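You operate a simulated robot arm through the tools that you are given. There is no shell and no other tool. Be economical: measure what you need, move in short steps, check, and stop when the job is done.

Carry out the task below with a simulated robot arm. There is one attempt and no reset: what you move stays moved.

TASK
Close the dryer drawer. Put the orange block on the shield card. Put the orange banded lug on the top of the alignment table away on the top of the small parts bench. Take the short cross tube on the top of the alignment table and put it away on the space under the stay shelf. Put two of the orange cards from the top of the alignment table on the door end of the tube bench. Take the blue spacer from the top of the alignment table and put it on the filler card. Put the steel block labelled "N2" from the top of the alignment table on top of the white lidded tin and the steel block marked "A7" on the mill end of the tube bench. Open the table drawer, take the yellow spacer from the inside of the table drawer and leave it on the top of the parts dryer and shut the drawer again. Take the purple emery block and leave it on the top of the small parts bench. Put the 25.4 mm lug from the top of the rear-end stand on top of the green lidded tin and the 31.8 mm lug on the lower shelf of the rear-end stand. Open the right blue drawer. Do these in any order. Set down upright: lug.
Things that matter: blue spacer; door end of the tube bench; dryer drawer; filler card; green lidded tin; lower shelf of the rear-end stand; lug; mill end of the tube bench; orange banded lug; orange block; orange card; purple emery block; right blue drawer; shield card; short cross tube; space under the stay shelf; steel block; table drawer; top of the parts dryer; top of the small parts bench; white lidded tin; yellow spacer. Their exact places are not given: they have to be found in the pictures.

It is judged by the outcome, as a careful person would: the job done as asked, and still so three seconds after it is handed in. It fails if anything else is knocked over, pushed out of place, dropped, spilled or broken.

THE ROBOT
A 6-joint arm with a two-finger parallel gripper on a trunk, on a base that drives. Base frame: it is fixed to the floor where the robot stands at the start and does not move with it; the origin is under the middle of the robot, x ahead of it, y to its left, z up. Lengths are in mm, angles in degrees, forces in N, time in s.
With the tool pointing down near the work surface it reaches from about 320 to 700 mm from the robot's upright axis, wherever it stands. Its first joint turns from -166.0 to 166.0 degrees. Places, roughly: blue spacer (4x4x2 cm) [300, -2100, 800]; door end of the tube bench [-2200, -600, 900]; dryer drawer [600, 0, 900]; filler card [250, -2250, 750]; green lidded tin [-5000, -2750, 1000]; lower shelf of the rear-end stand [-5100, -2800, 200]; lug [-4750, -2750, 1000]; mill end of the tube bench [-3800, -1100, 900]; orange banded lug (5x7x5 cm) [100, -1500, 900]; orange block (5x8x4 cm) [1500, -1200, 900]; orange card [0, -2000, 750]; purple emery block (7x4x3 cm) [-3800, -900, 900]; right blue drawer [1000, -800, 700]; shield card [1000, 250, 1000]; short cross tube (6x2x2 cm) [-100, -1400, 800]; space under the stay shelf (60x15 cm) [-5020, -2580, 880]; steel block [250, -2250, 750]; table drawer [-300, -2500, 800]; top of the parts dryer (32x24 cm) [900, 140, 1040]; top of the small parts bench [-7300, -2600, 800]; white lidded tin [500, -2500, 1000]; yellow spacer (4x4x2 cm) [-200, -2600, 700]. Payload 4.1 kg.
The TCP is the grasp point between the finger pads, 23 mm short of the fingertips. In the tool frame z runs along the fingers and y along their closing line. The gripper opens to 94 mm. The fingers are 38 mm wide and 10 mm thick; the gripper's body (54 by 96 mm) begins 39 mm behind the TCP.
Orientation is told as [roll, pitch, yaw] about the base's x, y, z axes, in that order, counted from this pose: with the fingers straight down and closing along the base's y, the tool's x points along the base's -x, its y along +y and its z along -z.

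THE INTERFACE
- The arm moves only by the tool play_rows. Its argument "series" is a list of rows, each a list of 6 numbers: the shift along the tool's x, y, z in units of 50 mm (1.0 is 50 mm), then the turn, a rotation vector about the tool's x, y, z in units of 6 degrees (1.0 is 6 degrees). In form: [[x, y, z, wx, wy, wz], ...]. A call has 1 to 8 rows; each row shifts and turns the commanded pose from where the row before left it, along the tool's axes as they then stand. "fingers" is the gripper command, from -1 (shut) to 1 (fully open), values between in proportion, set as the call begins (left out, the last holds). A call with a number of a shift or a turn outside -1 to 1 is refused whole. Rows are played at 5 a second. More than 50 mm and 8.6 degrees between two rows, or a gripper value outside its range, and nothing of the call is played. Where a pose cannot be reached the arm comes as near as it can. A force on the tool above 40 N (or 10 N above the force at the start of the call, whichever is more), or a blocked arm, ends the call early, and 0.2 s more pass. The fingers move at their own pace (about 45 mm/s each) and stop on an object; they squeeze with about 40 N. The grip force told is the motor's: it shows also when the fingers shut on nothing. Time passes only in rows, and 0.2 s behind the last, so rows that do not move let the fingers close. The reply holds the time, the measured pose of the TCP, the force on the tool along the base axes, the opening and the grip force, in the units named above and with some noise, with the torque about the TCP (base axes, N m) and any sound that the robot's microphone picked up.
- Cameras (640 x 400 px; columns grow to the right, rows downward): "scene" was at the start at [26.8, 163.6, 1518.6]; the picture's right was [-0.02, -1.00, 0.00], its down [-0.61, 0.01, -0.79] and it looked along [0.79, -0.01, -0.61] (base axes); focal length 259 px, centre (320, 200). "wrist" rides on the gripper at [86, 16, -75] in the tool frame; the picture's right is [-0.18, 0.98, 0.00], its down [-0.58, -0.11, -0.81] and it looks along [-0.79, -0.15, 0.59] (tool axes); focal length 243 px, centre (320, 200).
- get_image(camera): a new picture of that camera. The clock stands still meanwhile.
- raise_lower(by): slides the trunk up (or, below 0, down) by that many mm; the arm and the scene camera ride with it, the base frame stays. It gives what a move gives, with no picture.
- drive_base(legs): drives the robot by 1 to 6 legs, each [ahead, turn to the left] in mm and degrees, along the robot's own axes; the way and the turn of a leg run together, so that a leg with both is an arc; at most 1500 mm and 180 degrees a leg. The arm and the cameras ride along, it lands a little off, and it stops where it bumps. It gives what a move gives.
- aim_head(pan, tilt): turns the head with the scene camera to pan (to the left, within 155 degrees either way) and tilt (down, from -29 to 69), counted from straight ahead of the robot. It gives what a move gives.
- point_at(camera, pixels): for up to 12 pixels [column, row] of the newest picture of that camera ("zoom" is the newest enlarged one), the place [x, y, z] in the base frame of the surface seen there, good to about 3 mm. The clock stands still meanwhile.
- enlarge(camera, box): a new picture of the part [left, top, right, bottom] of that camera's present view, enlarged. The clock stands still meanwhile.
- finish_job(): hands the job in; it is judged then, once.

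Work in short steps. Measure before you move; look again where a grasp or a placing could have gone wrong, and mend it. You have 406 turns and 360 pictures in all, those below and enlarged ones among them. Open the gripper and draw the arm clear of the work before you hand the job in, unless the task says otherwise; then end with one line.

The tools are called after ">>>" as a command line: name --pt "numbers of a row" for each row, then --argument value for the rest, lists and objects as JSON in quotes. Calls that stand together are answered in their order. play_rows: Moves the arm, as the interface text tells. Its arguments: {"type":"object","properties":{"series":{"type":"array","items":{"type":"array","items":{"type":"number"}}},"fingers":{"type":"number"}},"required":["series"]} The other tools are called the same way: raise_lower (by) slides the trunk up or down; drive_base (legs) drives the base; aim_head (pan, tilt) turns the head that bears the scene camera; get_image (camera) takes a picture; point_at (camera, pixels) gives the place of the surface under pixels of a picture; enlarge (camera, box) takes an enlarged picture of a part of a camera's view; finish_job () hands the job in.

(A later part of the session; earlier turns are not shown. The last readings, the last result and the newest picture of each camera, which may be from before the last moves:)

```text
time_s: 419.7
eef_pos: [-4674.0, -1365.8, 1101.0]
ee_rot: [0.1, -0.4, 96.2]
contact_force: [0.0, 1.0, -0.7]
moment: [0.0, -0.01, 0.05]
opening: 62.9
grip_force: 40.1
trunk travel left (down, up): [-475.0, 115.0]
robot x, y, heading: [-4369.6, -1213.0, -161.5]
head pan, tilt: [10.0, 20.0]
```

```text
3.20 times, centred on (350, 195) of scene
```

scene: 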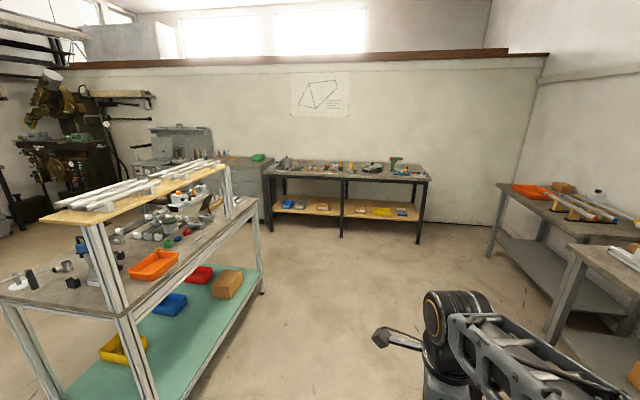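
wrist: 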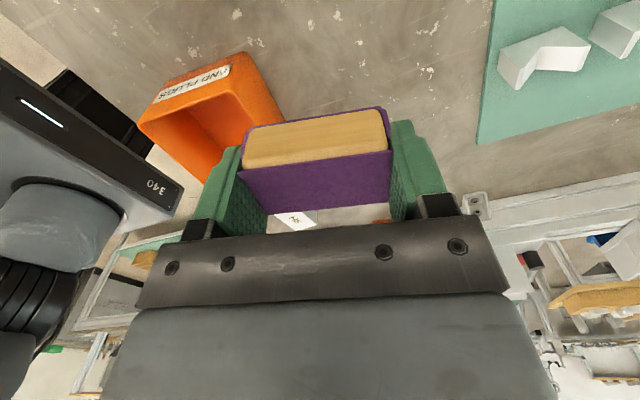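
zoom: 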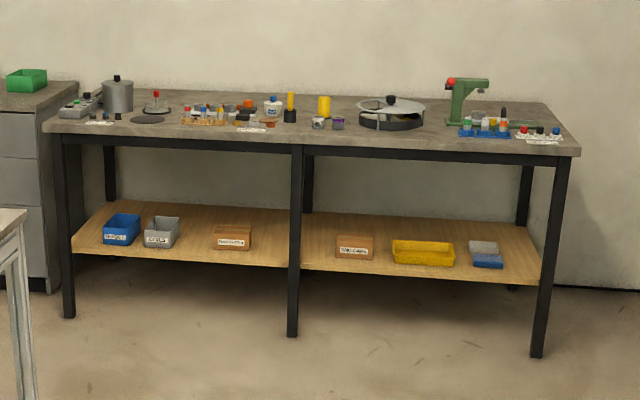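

Small parts bench front edge is at t≈-8014, straight ahead. Drive 2390 mm.

>>> drive_base --legs '[[1200, 0], [1180, 0]]'

>>> aim_head --pan 0 --tilt 40

>>> get_image --camera "scene"

```text
time_s: 431.4
eef_pos: [-6933.3, -2116.2, 1101.9]
ee_rot: [0.1, -0.4, 95.7]
contact_force: [-0.1, 0.2, -0.4]
moment: [-0.02, 0.0, -0.01]
opening: 62.9
grip_force: 40.2
trunk travel left (down, up): [-475.0, 115.0]
robot x, y, heading: [-6631.9, -1967.3, -161.7]
head pan, tilt: [10.0, 20.0]
```

```text
time_s: 432.2
eef_pos: [-6934.4, -2116.1, 1101.0]
ee_rot: [0.2, -0.4, 95.8]
contact_force: [0.3, 0.2, -0.8]
moment: [-0.02, 0.01, 0.01]
opening: 62.7
grip_force: 40.2
trunk travel left (down, up): [-475.0, 115.0]
robot x, y, heading: [-6628.3, -1968.0, -161.4]
head pan, tilt: [0.0, 40.0]
```

```text
245 pictures are left
```

scene: 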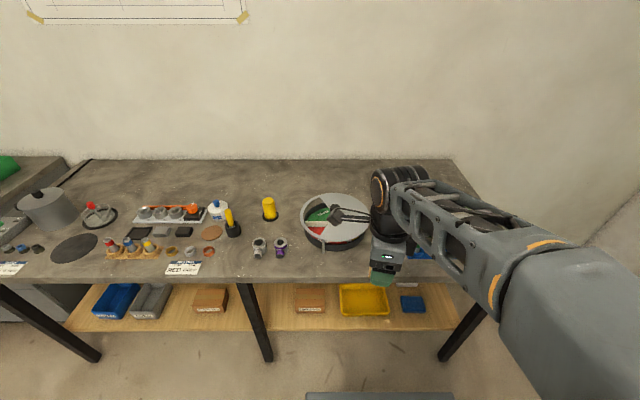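

>>> enlarge --camera "scene" --box '[170, 160, 390, 290]'

>>> point_at --camera "scene" --pixels '[[230, 262], [320, 262], [305, 180], [295, 215], [335, 215], [260, 247], [280, 247], [310, 270], [233, 230], [269, 205], [345, 178], [300, 200]]'

```text
2.91 times, centred on (280, 225) of scene
```

zoom: 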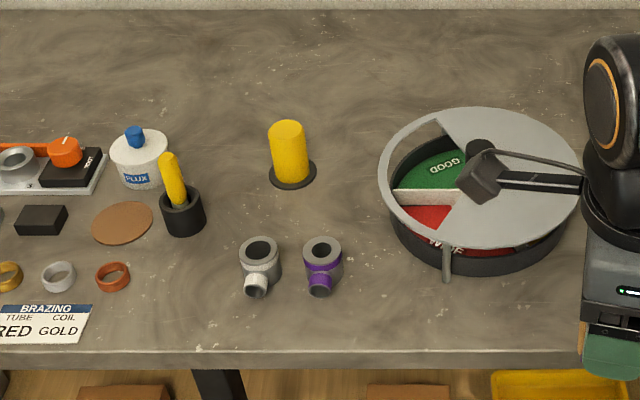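

```text
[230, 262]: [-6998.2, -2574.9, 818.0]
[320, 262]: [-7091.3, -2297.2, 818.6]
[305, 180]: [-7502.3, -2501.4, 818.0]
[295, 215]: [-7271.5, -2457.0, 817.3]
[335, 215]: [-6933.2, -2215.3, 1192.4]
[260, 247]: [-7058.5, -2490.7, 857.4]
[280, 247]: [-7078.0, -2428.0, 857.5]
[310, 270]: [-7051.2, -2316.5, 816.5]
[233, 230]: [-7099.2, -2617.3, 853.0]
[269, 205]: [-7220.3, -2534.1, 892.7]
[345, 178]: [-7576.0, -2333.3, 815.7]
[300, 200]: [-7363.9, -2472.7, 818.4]
```

Free spot at ≈(-7062,-2335), bench z 818. Move over it, and lower.

>>> play_rows --pt "0.683 0.498 0 0 0 0" --pt "0.683 0.498 0 0 0 0" --pt "0.683 0.498 0 0 0 0" --pt "0.683 0.498 0 0 0 0" --pt "0.683 0.498 0 0 0 0" --pt "0.683 0.498 0 0 0 0" --pt "0 0 1 0 0 0" --pt "0 0 1 0 0 0"

>>> get_image --camera "wrist"

>>> get_image --camera "scene"

```text
time_s: 434.0
eef_pos: [-7062.7, -2334.9, 1000.0]
ee_rot: [0.1, -0.5, 95.9]
contact_force: [0.2, 0.1, 0.2]
moment: [0.0, -0.02, -0.02]
opening: 62.9
grip_force: 40.2
trunk travel left (down, up): [-475.0, 115.0]
robot x, y, heading: [-6629.6, -1966.5, -161.5]
head pan, tilt: [0.0, 40.0]
```

```text
243 pictures are left
```

wrist: 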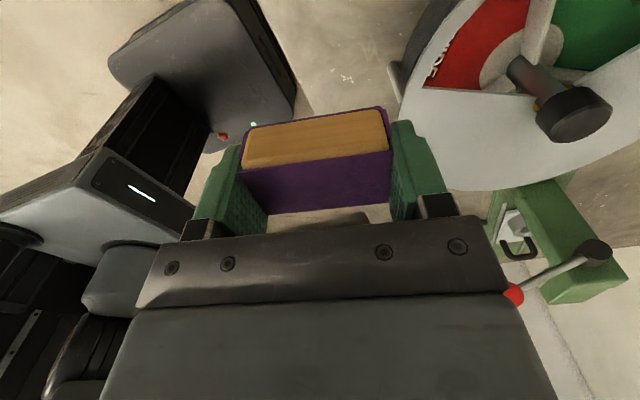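

```text
242 pictures are left
```

scene: 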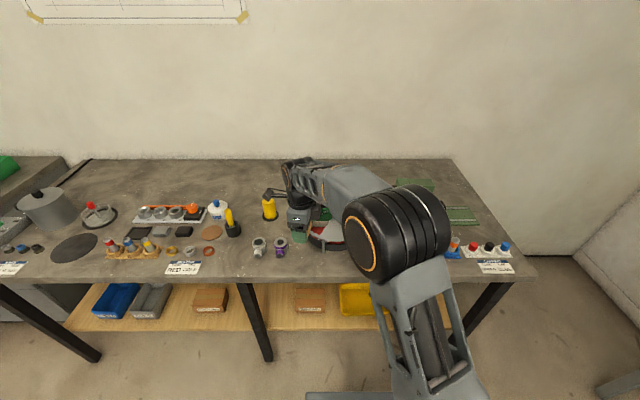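

>>> point_at --camera "wrist" --pixels '[[405, 100], [420, 170], [470, 190], [410, 60], [340, 75], [390, 75], [320, 30], [320, 75]]'

>>> enlarge --camera "scene" --box '[230, 190, 370, 290]'

```text
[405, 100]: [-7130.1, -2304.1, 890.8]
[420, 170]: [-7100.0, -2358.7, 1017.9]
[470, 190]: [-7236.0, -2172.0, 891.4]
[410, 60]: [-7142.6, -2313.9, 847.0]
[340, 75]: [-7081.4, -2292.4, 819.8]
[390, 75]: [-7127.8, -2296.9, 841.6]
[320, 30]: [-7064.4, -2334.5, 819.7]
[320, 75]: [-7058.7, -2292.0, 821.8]
```

```text
4.00 times, centred on (300, 240) of scene
```

zoom: 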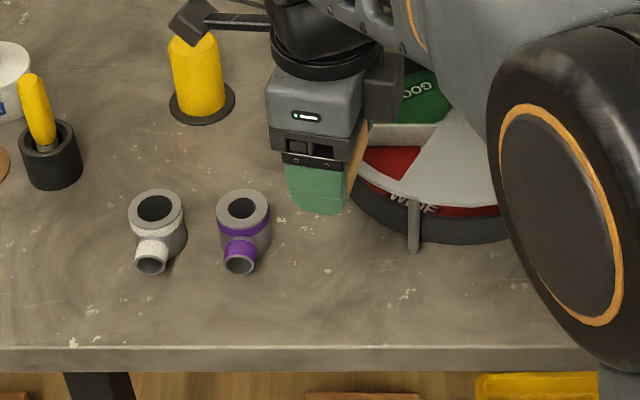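

Shift 15 mm away from the tray to (-7058,-2350), lower to just above the bench.

>>> play_rows --pt "0.31 -0.06 0 0 0 0" --pt "0 0 0.95 0 0 0" --pt "0 0 0.95 0 0 0" --pt "0 0 0.95 0 0 0" --pt "0 0 0.1 0 0 0" --pt "0 0 0 0 0 0"

>>> play_rows --pt "0 0 0.04 0 0 0" --pt "0 0 0.04 0 0 0" --pt "0 0 0 0 0 0"

```text
time_s: 435.4
eef_pos: [-7057.8, -2348.8, 853.1]
ee_rot: [0.1, -0.3, 95.8]
contact_force: [1.6, 0.9, -1.1]
moment: [0.02, 0.01, 0.04]
opening: 62.8
grip_force: 39.5
trunk travel left (down, up): [-475.0, 115.0]
robot x, y, heading: [-6629.1, -1965.0, -161.5]
head pan, tilt: [0.0, 40.0]
```

```text
time_s: 436.2
eef_pos: [-7057.7, -2349.3, 849.2]
ee_rot: [0.0, -0.5, 95.7]
contact_force: [0.3, 0.5, -0.9]
moment: [-0.01, 0.02, 0.02]
opening: 62.8
grip_force: 40.0
trunk travel left (down, up): [-475.0, 115.0]
robot x, y, heading: [-6631.1, -1967.5, -161.7]
head pan, tilt: [0.0, 40.0]
```

>>> play_rows --pt "0 0 0.04 0 0 0" --pt "0 0 0.02 0 0 0" --pt "0 0 0.02 0 0 0" --pt "0 0 0 0 0 0"

```text
time_s: 437.2
eef_pos: [-7056.2, -2348.7, 845.7]
ee_rot: [0.2, -0.3, 95.8]
contact_force: [0.8, 0.9, 7.3]
moment: [0.04, -0.11, 0.02]
opening: 62.9
grip_force: 40.2
trunk travel left (down, up): [-475.0, 115.0]
robot x, y, heading: [-6630.2, -1966.6, -161.8]
head pan, tilt: [0.0, 40.0]
```

Contact. Release slightly, rise and check.

>>> play_rows --pt "0 0 0 0 0 0" --pt "0 0 0 0 0 0" --pt "0 0 -0.5 0 0 0" --pt "0 0 -1 0 0 0" --pt "0 0 -1 0 0 0" --pt "0 0 -1 0 0 0" --pt "0 0 -1 0 0 0" --pt "0 0 -1 0 0 0" --fingers 0.6

>>> play_rows --pt "-0.7 -0.5 0 0 0 0" --pt "-0.7 -0.5 0 0 0 0" --pt "-0.7 -0.5 0 0 0 0" --pt "-0.7 -0.5 0 0 0 0" --pt "-0.7 -0.5 0 0 0 0"

>>> enlarge --camera "scene" --box '[200, 180, 400, 290]'

```text
time_s: 439.0
eef_pos: [-7057.4, -2351.1, 1119.9]
ee_rot: [0.0, -0.4, 95.8]
contact_force: [0.6, -0.1, 0.6]
moment: [-0.02, 0.03, -0.04]
opening: 75.4
grip_force: 0.1
trunk travel left (down, up): [-475.0, 115.0]
robot x, y, heading: [-6631.5, -1969.6, -161.8]
head pan, tilt: [0.0, 40.0]
```

```text
time_s: 440.2
eef_pos: [-6949.2, -2162.8, 1119.9]
ee_rot: [0.2, -0.3, 95.8]
contact_force: [-0.5, 0.1, -1.0]
moment: [0.0, -0.02, -0.01]
opening: 75.2
grip_force: 0.0
trunk travel left (down, up): [-475.0, 115.0]
robot x, y, heading: [-6628.8, -1970.2, -161.6]
head pan, tilt: [0.0, 40.0]
```

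```text
3.20 times, centred on (300, 235) of scene
```

zoom: 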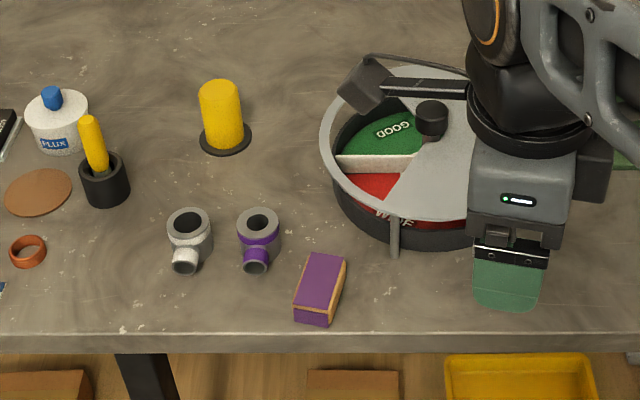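

Emery block placed. Now look toward the rear-end stand's south side.

>>> aim_head --pan 115 --tilt 15

>>> get_image --camera "scene"

>>> point_at --camera "scene" --pixels '[[100, 300], [200, 260], [300, 240], [400, 260], [320, 300], [500, 260], [250, 200], [450, 200], [550, 200], [150, 220], [350, 200], [420, 170]]'

```text
time_s: 442.1
eef_pos: [-6948.7, -2163.5, 1120.5]
ee_rot: [0.1, -0.4, 95.8]
contact_force: [0.0, 0.0, -0.9]
moment: [-0.01, -0.01, 0.03]
opening: 75.3
grip_force: 0.0
trunk travel left (down, up): [-475.0, 115.0]
robot x, y, heading: [-6629.9, -1968.1, -161.5]
head pan, tilt: [115.0, 15.0]
```

```text
239 pictures are left
```

scene: 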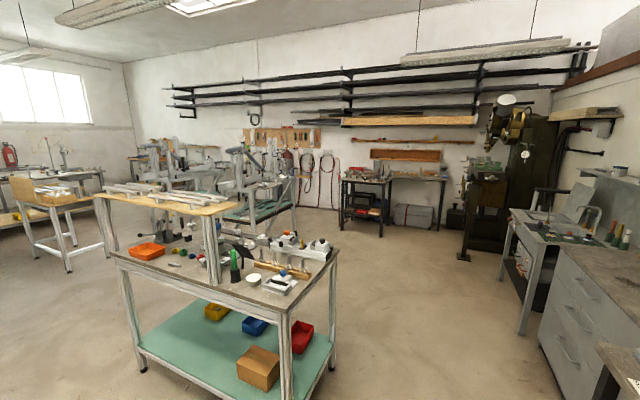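

```text
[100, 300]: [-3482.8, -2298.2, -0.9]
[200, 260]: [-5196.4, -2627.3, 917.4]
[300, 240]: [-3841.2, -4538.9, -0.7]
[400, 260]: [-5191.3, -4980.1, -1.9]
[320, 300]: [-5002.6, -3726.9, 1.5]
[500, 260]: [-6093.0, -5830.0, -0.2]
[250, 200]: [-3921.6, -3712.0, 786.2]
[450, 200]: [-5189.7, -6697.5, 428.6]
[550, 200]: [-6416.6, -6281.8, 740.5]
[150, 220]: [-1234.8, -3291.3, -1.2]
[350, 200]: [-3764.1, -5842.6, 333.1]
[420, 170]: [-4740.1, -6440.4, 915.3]
```

South side is open floor. Drive round to the south side of the rear-end stand.

>>> drive_base --legs '[[0, 90], [940, 0], [940, 0], [0, 90], [1300, 0], [0, 90]]'

>>> aim_head --pan 0 --tilt 35

>>> get_image --camera "scene"

```text
time_s: 467.5
eef_pos: [-4711.9, -2991.3, 1120.9]
ee_rot: [0.0, -0.4, -38.4]
contact_force: [1.3, -0.2, -0.1]
moment: [0.02, 0.08, -0.03]
opening: 75.3
grip_force: 0.1
trunk travel left (down, up): [-475.0, 115.0]
robot x, y, heading: [-4778.6, -3364.8, 59.1]
head pan, tilt: [115.0, 15.0]
stopped in leg 6: the robot was blocked; the commanded pose is now the measured one
```

```text
time_s: 469.5
eef_pos: [-4711.6, -2992.1, 1120.5]
ee_rot: [0.1, -0.4, -38.4]
contact_force: [0.0, -0.6, 0.8]
moment: [0.01, -0.01, -0.02]
opening: 75.1
grip_force: 0.1
trunk travel left (down, up): [-475.0, 115.0]
robot x, y, heading: [-4774.7, -3365.2, 58.9]
head pan, tilt: [0.0, 35.0]
```

```text
238 pictures are left
```

scene: 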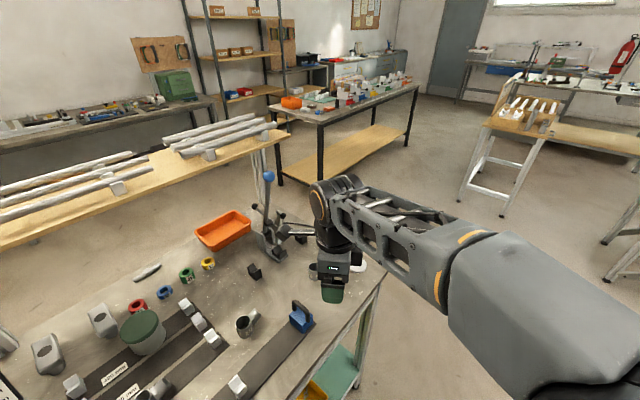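

>>> point_at --camera "scene" --pixels '[[268, 176], [268, 210], [272, 245], [330, 275], [384, 275], [245, 325], [140, 325], [222, 228], [355, 265], [290, 390], [310, 235], [250, 270]]'

>>> aim_head --pan 20 --tilt 55

>>> get_image --camera "scene"

```text
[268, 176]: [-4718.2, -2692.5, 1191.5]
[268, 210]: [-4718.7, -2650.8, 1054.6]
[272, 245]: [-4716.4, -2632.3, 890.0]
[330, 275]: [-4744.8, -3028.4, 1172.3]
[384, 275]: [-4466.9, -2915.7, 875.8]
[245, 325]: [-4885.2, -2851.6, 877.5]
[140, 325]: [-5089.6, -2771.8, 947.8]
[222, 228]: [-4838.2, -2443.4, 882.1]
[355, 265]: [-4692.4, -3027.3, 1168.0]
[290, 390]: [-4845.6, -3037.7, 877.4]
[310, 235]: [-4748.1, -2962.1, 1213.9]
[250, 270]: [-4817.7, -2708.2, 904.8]
```

```text
time_s: 470.3
eef_pos: [-4711.4, -2992.3, 1121.7]
ee_rot: [0.1, -0.4, -38.4]
contact_force: [-0.1, -0.2, -0.1]
moment: [-0.01, 0.0, 0.0]
opening: 75.3
grip_force: 0.2
trunk travel left (down, up): [-475.0, 115.0]
robot x, y, heading: [-4775.9, -3367.5, 58.9]
head pan, tilt: [20.0, 55.0]
```

```text
237 pictures are left
```

scene: 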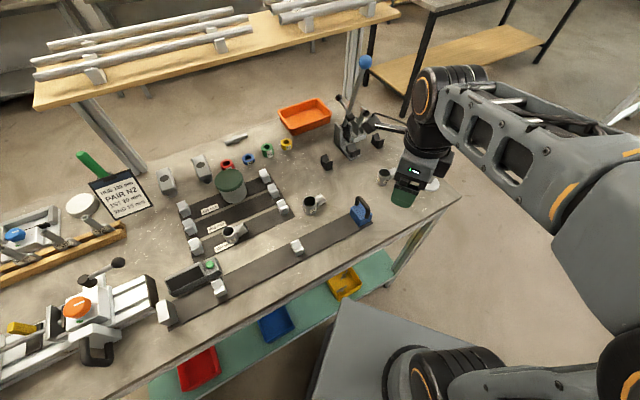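

The base corner bumped the stand edge (south edge at s≈1400). Back off and turn, then look closely.

>>> drive_base --legs '[[-150, 0], [0, 49.5]]'

>>> aim_head --pan 0 --tilt 45

>>> get_image --camera "scene"

```text
time_s: 473.9
eef_pos: [-5098.1, -3202.9, 1120.1]
ee_rot: [0.1, -0.4, 11.3]
contact_force: [0.4, -0.4, 0.3]
moment: [0.0, -0.03, 0.01]
opening: 75.4
grip_force: 0.0
trunk travel left (down, up): [-475.0, 115.0]
robot x, y, heading: [-4855.3, -3495.6, 108.7]
head pan, tilt: [20.0, 55.0]
```

```text
time_s: 474.7
eef_pos: [-5098.7, -3202.3, 1119.6]
ee_rot: [0.0, -0.5, 11.3]
contact_force: [-0.1, -0.7, -0.5]
moment: [-0.01, -0.01, 0.05]
opening: 74.9
grip_force: 0.1
trunk travel left (down, up): [-475.0, 115.0]
robot x, y, heading: [-4855.5, -3497.1, 108.3]
head pan, tilt: [0.0, 45.0]
```

```text
236 pictures are left
```

scene: 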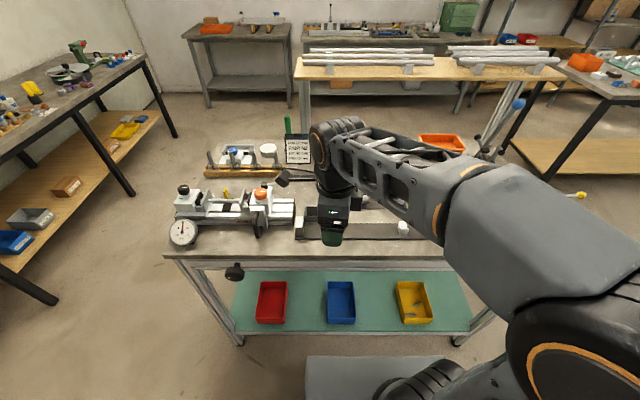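

The arm hides the table; swing it to the right side.

>>> play_rows --pt "-0.94 0.13 0 0 0 0" --pt "-0.94 0.13 0 0 0 0" --pt "-0.94 0.13 0 0 0 0" --pt "-0.94 0.13 0 0 0 0" --pt "-0.94 0.13 0 0 0 0" --pt "-0.94 0.13 0 0 0 0"

>>> get_image --camera "wrist"

>>> play_rows --pt "-0.68 -0.54 0 0 0 0" --pt "-0.68 -0.54 0 0 0 0" --pt "-0.68 -0.54 0 0 0 0" --pt "-0.68 -0.54 0 0 0 0" --pt "-0.68 -0.54 0 0 0 0" --pt "-0.68 -0.54 0 0 0 0" --pt "-0.68 -0.54 0 0 0 0"

>>> get_image --camera "scene"

```text
time_s: 476.1
eef_pos: [-4827.8, -3107.9, 1122.5]
ee_rot: [0.0, -0.4, 11.3]
contact_force: [-0.2, -0.6, -0.4]
moment: [-0.02, 0.0, -0.01]
opening: 75.2
grip_force: 0.1
trunk travel left (down, up): [-475.0, 115.0]
robot x, y, heading: [-4854.6, -3497.5, 108.5]
head pan, tilt: [0.0, 45.0]
```

```text
235 pictures are left
```

wrist: 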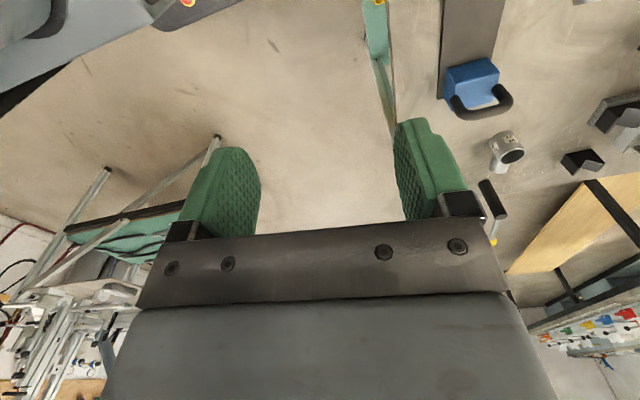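

```text
time_s: 477.7
eef_pos: [-4559.2, -3248.4, 1124.4]
ee_rot: [0.1, -0.4, 11.3]
contact_force: [-0.9, -0.3, 0.2]
moment: [-0.02, 0.02, 0.0]
opening: 75.3
grip_force: 0.1
trunk travel left (down, up): [-475.0, 115.0]
robot x, y, heading: [-4854.6, -3494.1, 108.5]
head pan, tilt: [0.0, 45.0]
```

```text
234 pictures are left
```

scene: 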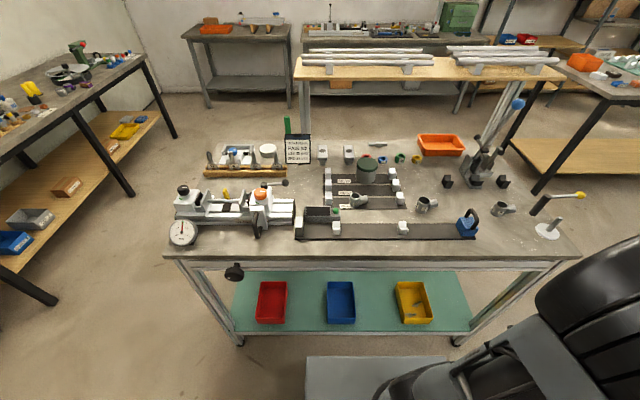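

Clear view. Enlarge the lugs and labels.

>>> enlarge --camera "scene" --box '[280, 120, 440, 250]'

>>> enlarge --camera "scene" --box '[400, 120, 580, 250]'

```text
3.08 times, centred on (360, 185) of scene
```

zoom: 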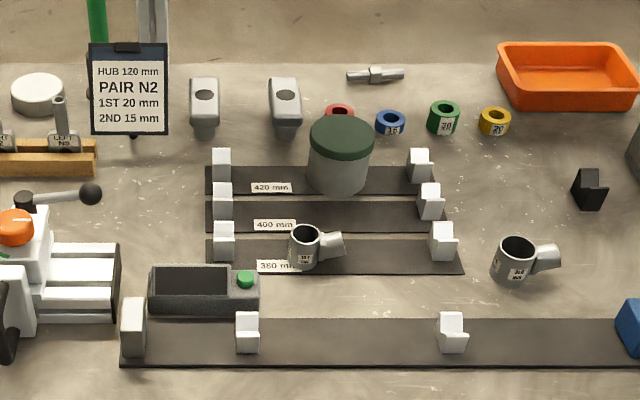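

```text
3.08 times, centred on (490, 185) of scene
```

zoom: 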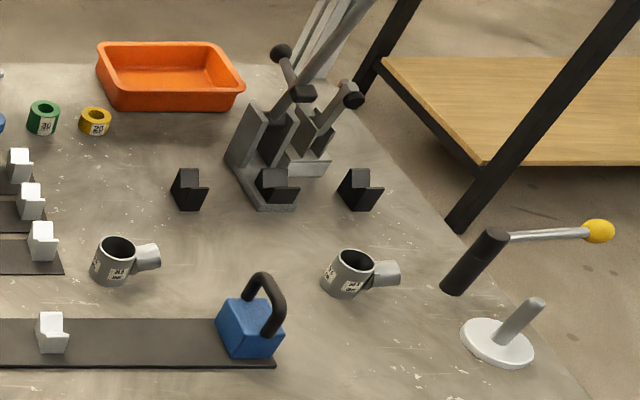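

>>> enlarge --camera "scene" --box '[345, 188, 377, 214]'

>>> enlarge --camera "scene" --box '[412, 192, 444, 218]'

>>> enlarge --camera "scene" --box '[488, 196, 520, 222]'

```text
15.38 times, centred on (361, 201) of scene
```

zoom: 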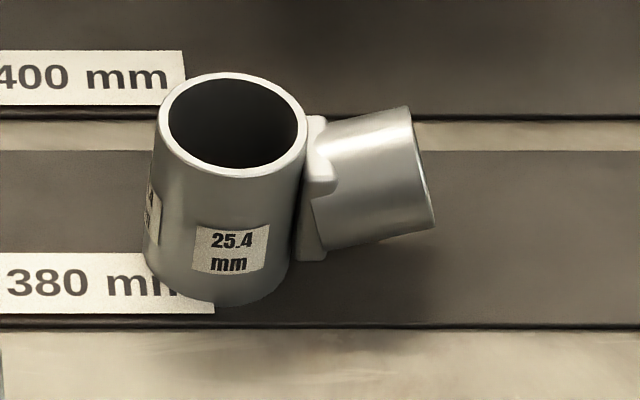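

```text
15.38 times, centred on (428, 205) of scene
```

zoom: 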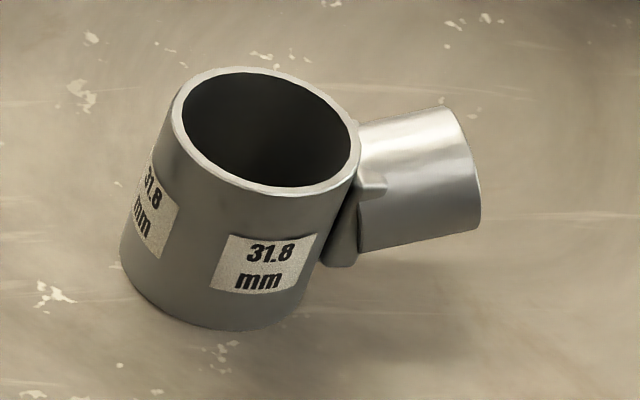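

```text
15.38 times, centred on (504, 209) of scene
```

zoom: 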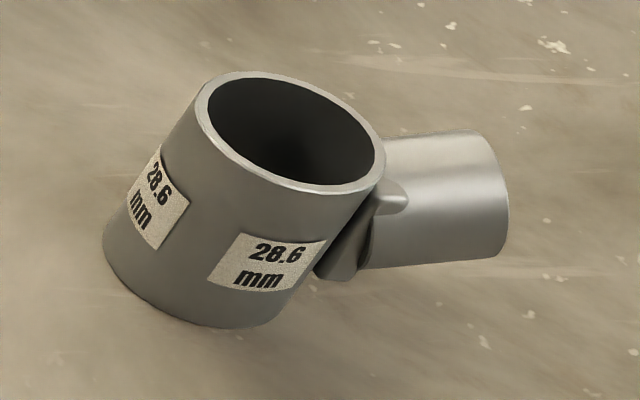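

A(355,203) is 25.4 mm, B(424,205) is 31.8 mm. Measure their rims and the green tin top.

>>> point_at --camera "scene" --pixels '[[350.8, 196], [360, 196.5], [355.5, 199.2], [355.5, 193], [365, 200], [418.8, 200], [430.3, 201.5], [424.1, 204.2], [424.8, 196.6], [366, 160], [367, 157], [360, 164]]'

>>> enlarge --camera "scene" --box '[335, 145, 455, 220]'

>>> point_at --camera "zoom" --pixels '[[120, 60], [215, 60], [168, 35], [168, 85], [80, 245], [130, 245], [105, 230], [105, 262], [445, 265], [508, 268], [478, 280], [480, 248]]'

```text
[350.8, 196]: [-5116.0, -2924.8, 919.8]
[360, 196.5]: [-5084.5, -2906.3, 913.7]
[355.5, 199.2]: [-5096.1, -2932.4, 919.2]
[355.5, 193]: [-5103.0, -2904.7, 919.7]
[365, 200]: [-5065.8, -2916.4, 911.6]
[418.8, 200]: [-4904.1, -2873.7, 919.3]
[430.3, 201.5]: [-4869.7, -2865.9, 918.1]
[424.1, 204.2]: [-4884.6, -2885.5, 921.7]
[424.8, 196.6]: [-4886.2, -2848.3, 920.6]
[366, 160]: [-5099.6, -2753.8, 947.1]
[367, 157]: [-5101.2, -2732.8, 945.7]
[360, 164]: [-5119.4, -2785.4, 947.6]
```

```text
5.33 times, centred on (395, 182) of scene
```

zoom: 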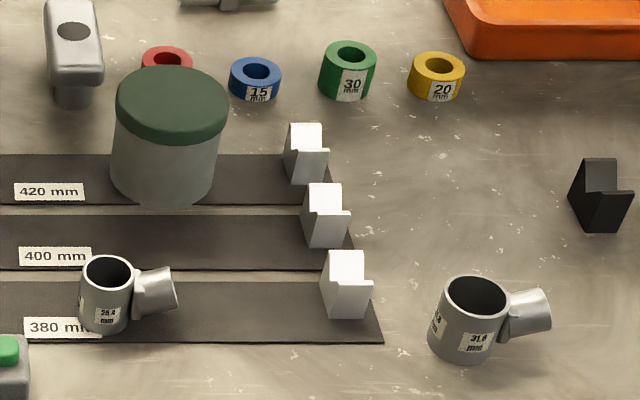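

```text
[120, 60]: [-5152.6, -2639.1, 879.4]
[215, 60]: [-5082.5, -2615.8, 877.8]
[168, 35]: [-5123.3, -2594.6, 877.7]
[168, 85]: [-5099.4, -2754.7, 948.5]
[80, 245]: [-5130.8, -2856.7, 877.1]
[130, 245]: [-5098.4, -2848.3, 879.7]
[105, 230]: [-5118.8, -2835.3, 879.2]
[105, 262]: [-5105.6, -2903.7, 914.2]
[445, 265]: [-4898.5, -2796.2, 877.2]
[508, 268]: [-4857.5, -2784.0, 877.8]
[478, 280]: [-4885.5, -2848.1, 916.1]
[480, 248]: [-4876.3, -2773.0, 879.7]
```

>>> point_at --camera "scene" --pixels '[[339, 212], [336, 210], [370, 254], [370, 259], [367, 163], [349, 209], [330, 211], [345, 222], [377, 163], [357, 163], [367, 157], [367, 170]]'

>>> drive_base --legs '[[100, 0]]'

>>> get_image --camera "scene"

```text
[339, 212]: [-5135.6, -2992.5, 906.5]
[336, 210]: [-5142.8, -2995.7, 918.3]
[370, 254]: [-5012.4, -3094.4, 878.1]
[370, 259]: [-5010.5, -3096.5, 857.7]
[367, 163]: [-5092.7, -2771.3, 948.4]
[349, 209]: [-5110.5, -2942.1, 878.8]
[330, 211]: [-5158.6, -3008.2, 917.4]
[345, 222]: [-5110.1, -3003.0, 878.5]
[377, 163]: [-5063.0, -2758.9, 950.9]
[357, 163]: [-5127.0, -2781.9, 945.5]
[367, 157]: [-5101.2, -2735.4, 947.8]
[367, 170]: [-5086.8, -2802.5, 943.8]
```

```text
time_s: 478.9
eef_pos: [-4592.3, -3152.1, 1124.4]
ee_rot: [0.0, -0.4, 11.3]
contact_force: [-0.1, 0.7, 0.1]
moment: [-0.02, -0.03, 0.0]
opening: 75.1
grip_force: 0.0
trunk travel left (down, up): [-475.0, 115.0]
robot x, y, heading: [-4882.8, -3399.2, 108.8]
head pan, tilt: [0.0, 45.0]
```

```text
227 pictures are left
```

scene: 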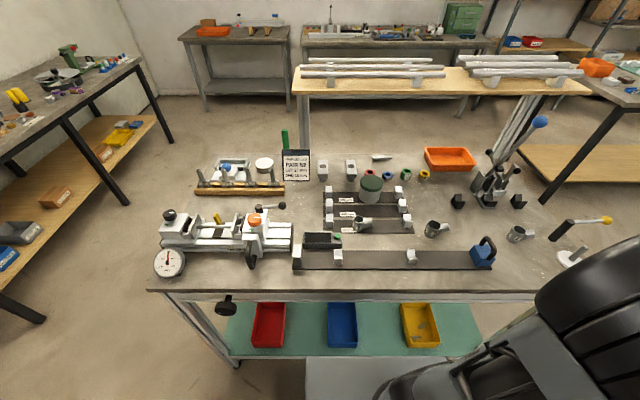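

Lug A centre ≈ (-5100,-2918) top 920; tin centre ≈ (-5093,-2772) top 948. Yaw so the fingers close across the branch, and move over lug A.

>>> play_rows --pt "0 0 0 0 0 -0.6" --pt "0 0 0 0 0 -0.6" --pt "0.68 0.64 0 0 0 0" --pt "0.68 0.64 0 0 0 0" --pt "0.68 0.64 0 0 0 0" --pt "0.68 0.64 0 0 0 0" --pt "0.68 0.64 0 0 0 0" --pt "0.68 0.64 0 0 0 0" --fingers 0.25

>>> play_rows --pt "0.68 0.64 0 0 0 0" --pt "0.68 0.64 0 0 0 0" --pt "0.68 0.64 0 0 0 0" --pt "0.68 0.64 0 0 0 0" --pt "0.68 0.64 0 0 0 0" --pt "0.68 0.64 0 0 0 0" --pt "0 0 0.8 0 0 0" --pt "0 0 0 0 0 0"

>>> get_image --camera "wrist"

```text
time_s: 480.7
eef_pos: [-4846.7, -3035.6, 1121.6]
ee_rot: [0.0, -0.4, 18.4]
contact_force: [-0.9, 0.0, 0.2]
moment: [0.0, -0.03, -0.01]
opening: 58.8
grip_force: 0.0
trunk travel left (down, up): [-475.0, 115.0]
robot x, y, heading: [-4889.1, -3401.7, 108.7]
head pan, tilt: [0.0, 45.0]
```

```text
time_s: 482.5
eef_pos: [-5099.6, -2918.7, 1081.1]
ee_rot: [0.1, -0.4, 18.4]
contact_force: [-0.4, 0.6, 0.3]
moment: [-0.04, -0.01, 0.0]
opening: 58.9
grip_force: 0.0
trunk travel left (down, up): [-475.0, 115.0]
robot x, y, heading: [-4887.0, -3398.1, 108.5]
head pan, tilt: [0.0, 45.0]
```

```text
226 pictures are left
```

wrist: 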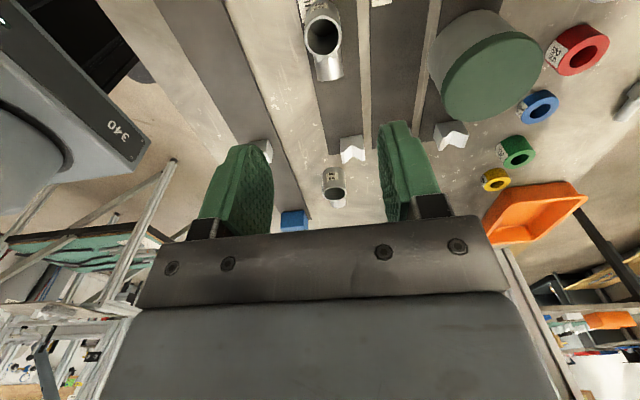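

Well aligned. Descend to 905 and grip.

>>> play_rows --pt "0 0 0.95 0 0 0" --pt "0 0 0.95 0 0 0" --pt "0 0 0.95 0 0 0" --pt "0 0 0.67 0 0 0" --pt "0 0 0 0 0 0"

>>> get_image --camera "wrist"

```text
time_s: 483.7
eef_pos: [-5099.7, -2916.8, 904.9]
ee_rot: [0.1, -0.4, 18.6]
contact_force: [-0.2, -0.7, -0.2]
moment: [0.01, -0.01, 0.01]
opening: 58.7
grip_force: 0.0
trunk travel left (down, up): [-475.0, 115.0]
robot x, y, heading: [-4886.9, -3401.7, 108.4]
head pan, tilt: [0.0, 45.0]
```

```text
225 pictures are left
```

wrist: 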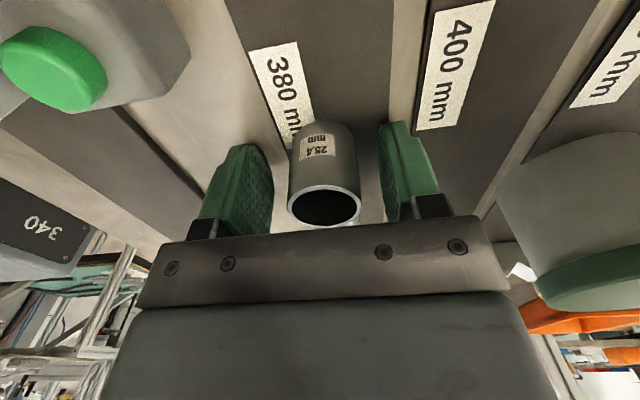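

>>> play_rows --pt "0 0 0 0 0 0" --pt "0 0 0 0 0 0" --pt "0 0 0 0 0 0" --pt "0 0 -0.5 0 0 0" --pt "0 0 -0.9 0 0 0" --pt "0 0 -0.9 0 0 0" --pt "0 0 -0.2 0 0 0" --fingers -1

>>> get_image --camera "wrist"

```text
time_s: 485.3
eef_pos: [-5098.3, -2917.7, 1031.2]
ee_rot: [0.0, -0.3, 18.5]
contact_force: [-0.7, 0.2, 0.0]
moment: [-0.01, 0.05, 0.0]
opening: 33.0
grip_force: 40.1
trunk travel left (down, up): [-475.0, 115.0]
robot x, y, heading: [-4888.3, -3399.0, 108.7]
head pan, tilt: [0.0, 45.0]
```

```text
224 pictures are left
```

wrist: 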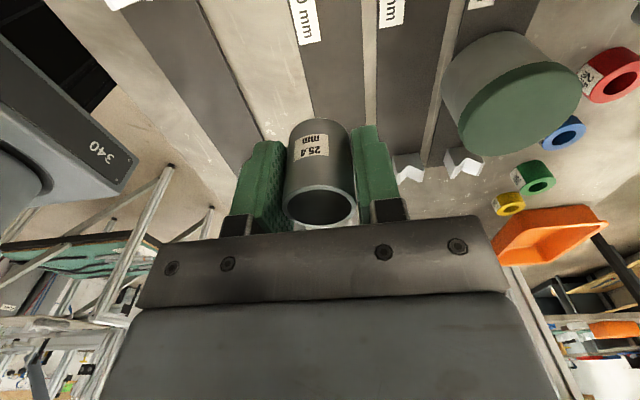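

>>> point_at --camera "wrist" --pixels '[[520, 108], [465, 125], [575, 85], [500, 145], [535, 68], [480, 95], [560, 125]]'

```text
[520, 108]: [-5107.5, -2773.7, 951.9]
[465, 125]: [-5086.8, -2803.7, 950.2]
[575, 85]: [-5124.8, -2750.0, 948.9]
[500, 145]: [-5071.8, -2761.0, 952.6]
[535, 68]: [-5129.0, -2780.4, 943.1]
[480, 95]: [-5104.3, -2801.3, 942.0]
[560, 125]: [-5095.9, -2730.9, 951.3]
```

Move over the lid (-5098,-2769) and lower to just above.

>>> play_rows --pt "-0.31 0.94 0 0 0 0" --pt "-0.31 0.94 0 0 0 0" --pt "-0.31 0.94 0 0 0 0" --pt "0 0 0 0 0 0" --pt "0 0 0.6 0 0 0" --pt "0 0 0.24 0 0 0" --pt "0 0 0 0 0 0"

>>> get_image --camera "wrist"

>>> enlarge --camera "scene" --box '[310, 130, 450, 240]'

```text
time_s: 486.9
eef_pos: [-5100.3, -2767.7, 989.4]
ee_rot: [0.0, -0.4, 18.5]
contact_force: [-0.6, 0.2, 0.0]
moment: [0.01, -0.03, -0.02]
opening: 33.3
grip_force: 39.9
trunk travel left (down, up): [-475.0, 115.0]
robot x, y, heading: [-4886.3, -3399.8, 108.6]
head pan, tilt: [0.0, 45.0]
```

```text
223 pictures are left
```

wrist: 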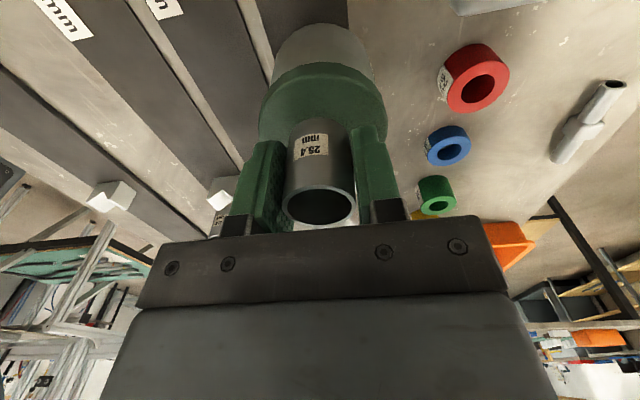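

```text
3.64 times, centred on (380, 185) of scene
```

zoom: 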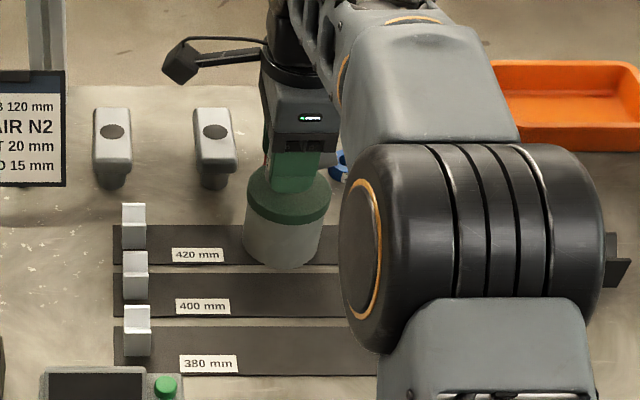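

Centred. Creep down.

>>> play_rows --pt "0 0 0.08 0 0 0" --pt "0 0 0.06 0 0 0" --pt "0 0 0.04 0 0 0" --pt "0 0 0 0 0 0"

>>> play_rows --pt "0 0 0.03 0 0 0" --pt "0 0 0.03 0 0 0" --pt "0 0 0 0 0 0"

```text
time_s: 487.9
eef_pos: [-5099.6, -2768.2, 979.6]
ee_rot: [0.1, -0.3, 18.5]
contact_force: [-0.3, 0.6, -0.5]
moment: [0.03, -0.04, -0.02]
opening: 33.2
grip_force: 39.7
trunk travel left (down, up): [-475.0, 115.0]
robot x, y, heading: [-4883.6, -3400.5, 108.4]
head pan, tilt: [0.0, 45.0]
```

```text
time_s: 488.7
eef_pos: [-5099.9, -2767.6, 977.0]
ee_rot: [0.1, -0.5, 18.5]
contact_force: [-0.5, -0.2, -0.6]
moment: [-0.01, 0.01, -0.02]
opening: 33.2
grip_force: 40.7
trunk travel left (down, up): [-475.0, 115.0]
robot x, y, heading: [-4884.5, -3399.5, 108.3]
head pan, tilt: [0.0, 45.0]
```

>>> play_rows --pt "0 0 0.03 0 0 0" --pt "0 0 0.02 0 0 0" --pt "0 0 0 0 0 0"

```text
time_s: 489.5
eef_pos: [-5100.2, -2769.1, 976.1]
ee_rot: [0.2, -0.5, 18.5]
contact_force: [-1.9, 1.1, 8.6]
moment: [-0.04, -0.05, -0.04]
opening: 33.2
grip_force: 39.7
trunk travel left (down, up): [-475.0, 115.0]
robot x, y, heading: [-4888.8, -3399.7, 108.5]
head pan, tilt: [0.0, 45.0]
```

Contact. Release and lift straight up.

>>> play_rows --pt "0 0 0 0 0 0" --pt "0 0 0 0 0 0" --pt "0 0 -0.3 0 0 0" --pt "0 0 -0.8 0 0 0" --pt "0 0 -1 0 0 0" --pt "0 0 -1 0 0 0" --fingers 0.25

>>> get_image --camera "wrist"

```text
time_s: 490.9
eef_pos: [-5098.3, -2780.1, 1127.4]
ee_rot: [0.2, -0.4, 18.6]
contact_force: [0.7, -0.9, 1.0]
moment: [0.06, 0.07, 0.03]
opening: 58.7
grip_force: 0.0
out of reach, approached as far as the arm can: row 6
trunk travel left (down, up): [-475.0, 115.0]
robot x, y, heading: [-4887.4, -3403.6, 108.7]
head pan, tilt: [0.0, 45.0]
```

```text
221 pictures are left
```

wrist: 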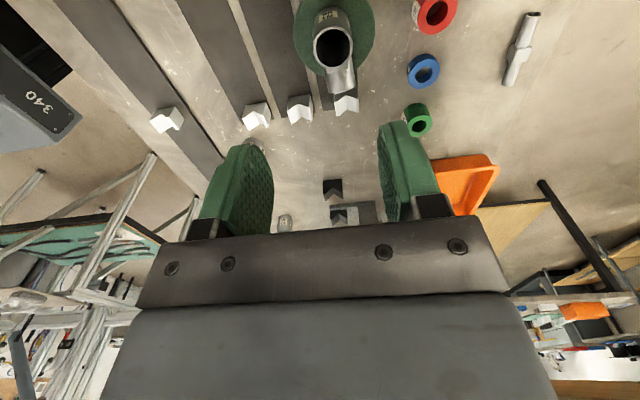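

Lug A stands on the tin. Go to lug B (31.8) at (-4886,-2867).

>>> play_rows --pt "-0.692 -0.598 0 0 0 0" --pt "-0.692 -0.598 0 0 0 0" --pt "-0.692 -0.598 0 0 0 0" --pt "-0.692 -0.598 0 0 0 0" --pt "-0.692 -0.598 0 0 0 0" --pt "0 0 0.8 0 0 0" --pt "0 0 0 0 0 0"

>>> get_image --camera "wrist"

```text
time_s: 492.5
eef_pos: [-4886.3, -2864.3, 1087.2]
ee_rot: [0.1, -0.5, 18.5]
contact_force: [-0.5, 0.1, 0.4]
moment: [0.02, -0.01, 0.01]
opening: 58.9
grip_force: 0.0
trunk travel left (down, up): [-475.0, 115.0]
robot x, y, heading: [-4883.4, -3402.8, 108.7]
head pan, tilt: [0.0, 45.0]
```

```text
220 pictures are left
```

wrist: 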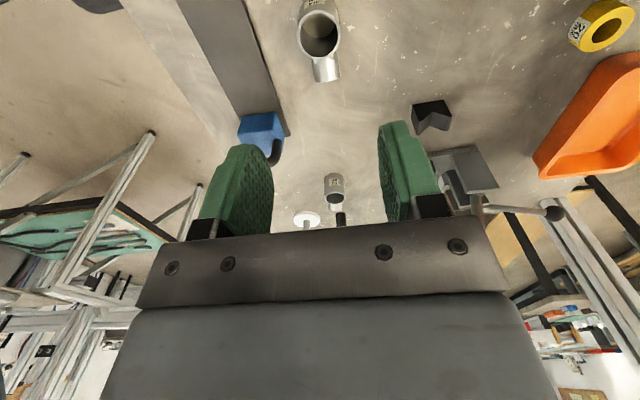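

>>> play_rows --pt "0 0 0.95 0 0 0" --pt "0 0 0.95 0 0 0" --pt "0 0 0.95 0 0 0" --pt "0 0 0.79 0 0 0" --pt "0 0 0 0 0 0"

>>> play_rows --pt "0 0 0 0 0 0" --pt "0 0 0 0 0 0" --pt "0 0 0 0 0 0" --pt "0 0 -0.5 0 0 0" --pt "0 0 -0.9 0 0 0" --pt "0 0 -0.9 0 0 0" --pt "0 0 -0.9 0 0 0" --fingers -1

>>> get_image --camera "wrist"

```text
time_s: 493.7
eef_pos: [-4883.9, -2863.3, 905.4]
ee_rot: [0.0, -0.4, 18.5]
contact_force: [0.8, 0.8, -0.4]
moment: [-0.03, 0.01, 0.02]
opening: 58.7
grip_force: 0.1
trunk travel left (down, up): [-475.0, 115.0]
robot x, y, heading: [-4887.8, -3403.6, 108.7]
head pan, tilt: [0.0, 45.0]
```

```text
time_s: 495.3
eef_pos: [-4885.9, -2865.4, 1065.0]
ee_rot: [0.1, -0.3, 18.5]
contact_force: [0.0, 0.1, 0.0]
moment: [0.0, 0.0, 0.0]
opening: 40.1
grip_force: 39.8
trunk travel left (down, up): [-475.0, 115.0]
robot x, y, heading: [-4884.8, -3401.5, 108.5]
head pan, tilt: [0.0, 45.0]
```

```text
219 pictures are left
```

wrist: 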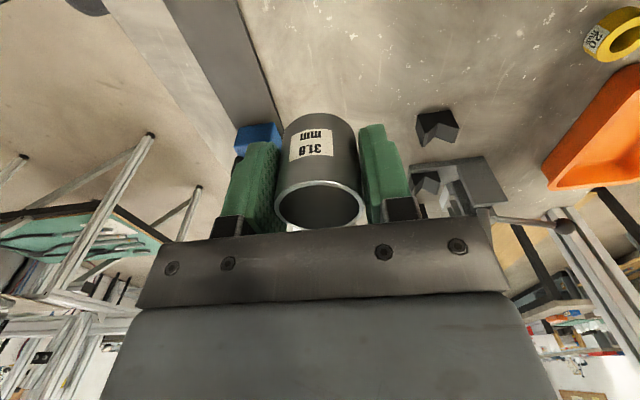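

Held upright. Now study the lower shelf: measure free spots between the bins.

>>> get_image --camera "scene"

>>> point_at --camera "scene" --pixels '[[305, 320], [305, 345], [380, 320], [380, 345], [450, 345], [450, 320], [270, 325], [342, 325], [420, 325], [245, 345], [320, 352], [320, 300]]'

```text
218 pictures are left
```

scene: 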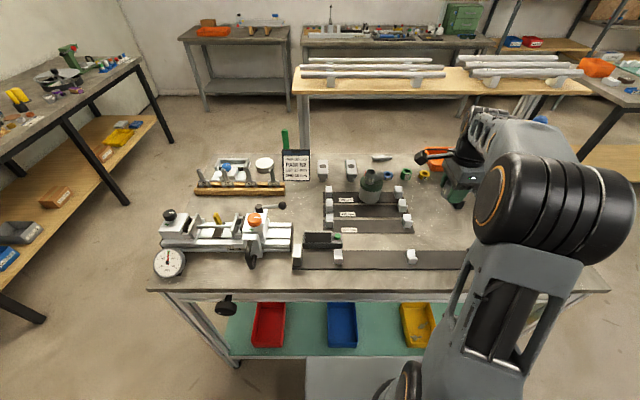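

```text
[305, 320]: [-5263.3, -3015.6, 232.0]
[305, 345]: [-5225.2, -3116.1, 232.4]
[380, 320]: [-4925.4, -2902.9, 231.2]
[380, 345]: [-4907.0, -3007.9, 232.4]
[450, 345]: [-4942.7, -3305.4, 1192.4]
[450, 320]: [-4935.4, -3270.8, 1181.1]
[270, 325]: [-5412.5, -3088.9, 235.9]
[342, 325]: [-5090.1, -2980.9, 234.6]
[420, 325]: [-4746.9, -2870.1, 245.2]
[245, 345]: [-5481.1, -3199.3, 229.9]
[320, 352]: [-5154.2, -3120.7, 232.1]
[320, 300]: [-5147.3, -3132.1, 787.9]
```

Shelf z≈232, a free gap between blue and yellow bins at t≈-6206. Retract the arm, back the base off 220 mm, and lower the trunk fully.

>>> play_rows --pt "0.28 -0.94 0 0 0 0" --pt "0.28 -0.94 0 0 0 0" --pt "0.28 -0.94 0 0 0 0" --pt "0.28 -0.94 0 0 0 0" --pt "0 0 0 0 0 0"

>>> drive_base --legs '[[-220, 0]]'

>>> raise_lower --by -475

>>> aim_head --pan 0 --tilt 45

>>> get_image --camera "scene"

```text
time_s: 496.5
eef_pos: [-4877.9, -3060.6, 1064.5]
ee_rot: [0.1, -0.4, 18.6]
contact_force: [0.5, -0.8, -0.7]
moment: [-0.01, -0.03, -0.01]
opening: 40.4
grip_force: 39.3
trunk travel left (down, up): [-475.0, 115.0]
robot x, y, heading: [-4885.2, -3397.1, 108.8]
head pan, tilt: [0.0, 45.0]
```

```text
time_s: 498.2
eef_pos: [-4809.9, -3269.9, 1064.4]
ee_rot: [0.1, -0.4, 18.5]
contact_force: [0.1, -0.5, -0.6]
moment: [-0.03, 0.01, 0.01]
opening: 40.3
grip_force: 39.9
trunk travel left (down, up): [-475.0, 115.0]
robot x, y, heading: [-4815.8, -3613.3, 108.8]
head pan, tilt: [0.0, 45.0]
```

```text
refused: -475 is not a number from -400 to 400
```

```text
time_s: 498.8
eef_pos: [-4807.7, -3269.8, 1065.2]
ee_rot: [0.1, -0.5, 18.5]
contact_force: [0.2, -0.6, -1.2]
moment: [0.03, 0.03, -0.01]
opening: 40.4
grip_force: 40.1
trunk travel left (down, up): [-475.0, 115.0]
robot x, y, heading: [-4818.4, -3609.4, 108.8]
head pan, tilt: [0.0, 45.0]
```

```text
217 pictures are left
```

scene: 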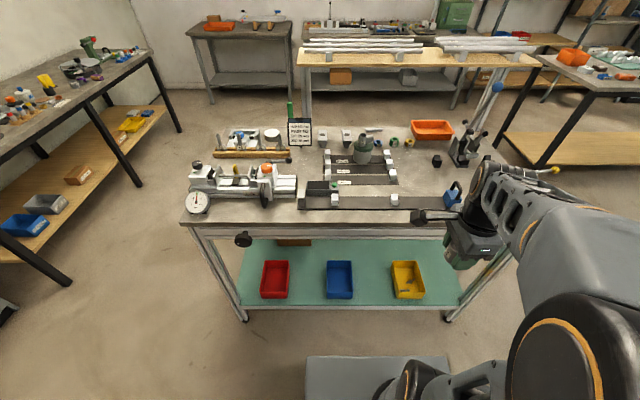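

>>> raise_lower --by -400

>>> raise_lower --by -75

>>> get_image --camera "scene"

```text
time_s: 502.6
eef_pos: [-4809.2, -3269.8, 664.8]
ee_rot: [0.3, -0.4, 18.5]
contact_force: [-0.3, 0.6, 0.2]
moment: [0.03, -0.01, 0.01]
opening: 40.4
grip_force: 40.3
trunk travel left (down, up): [-75.0, 515.0]
robot x, y, heading: [-4816.2, -3611.4, 108.7]
head pan, tilt: [0.0, 45.0]
```

```text
time_s: 503.7
eef_pos: [-4809.1, -3270.2, 588.4]
ee_rot: [0.1, -0.4, 18.6]
contact_force: [-0.2, 0.0, -1.7]
moment: [-0.01, -0.02, 0.02]
opening: 40.5
grip_force: 40.0
trunk travel left (down, up): [0.0, 590.0]
robot x, y, heading: [-4815.6, -3606.4, 108.5]
head pan, tilt: [0.0, 45.0]
```

```text
216 pictures are left
```

scene: 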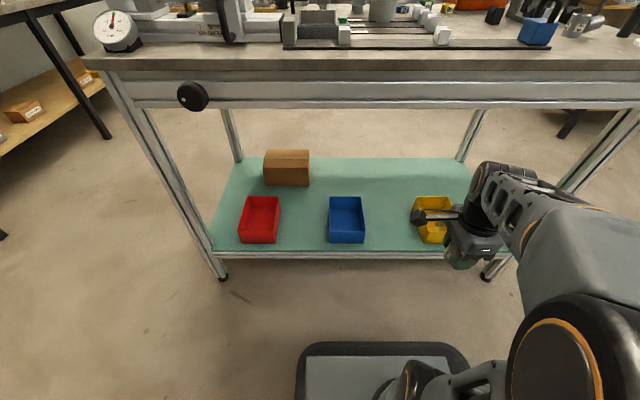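

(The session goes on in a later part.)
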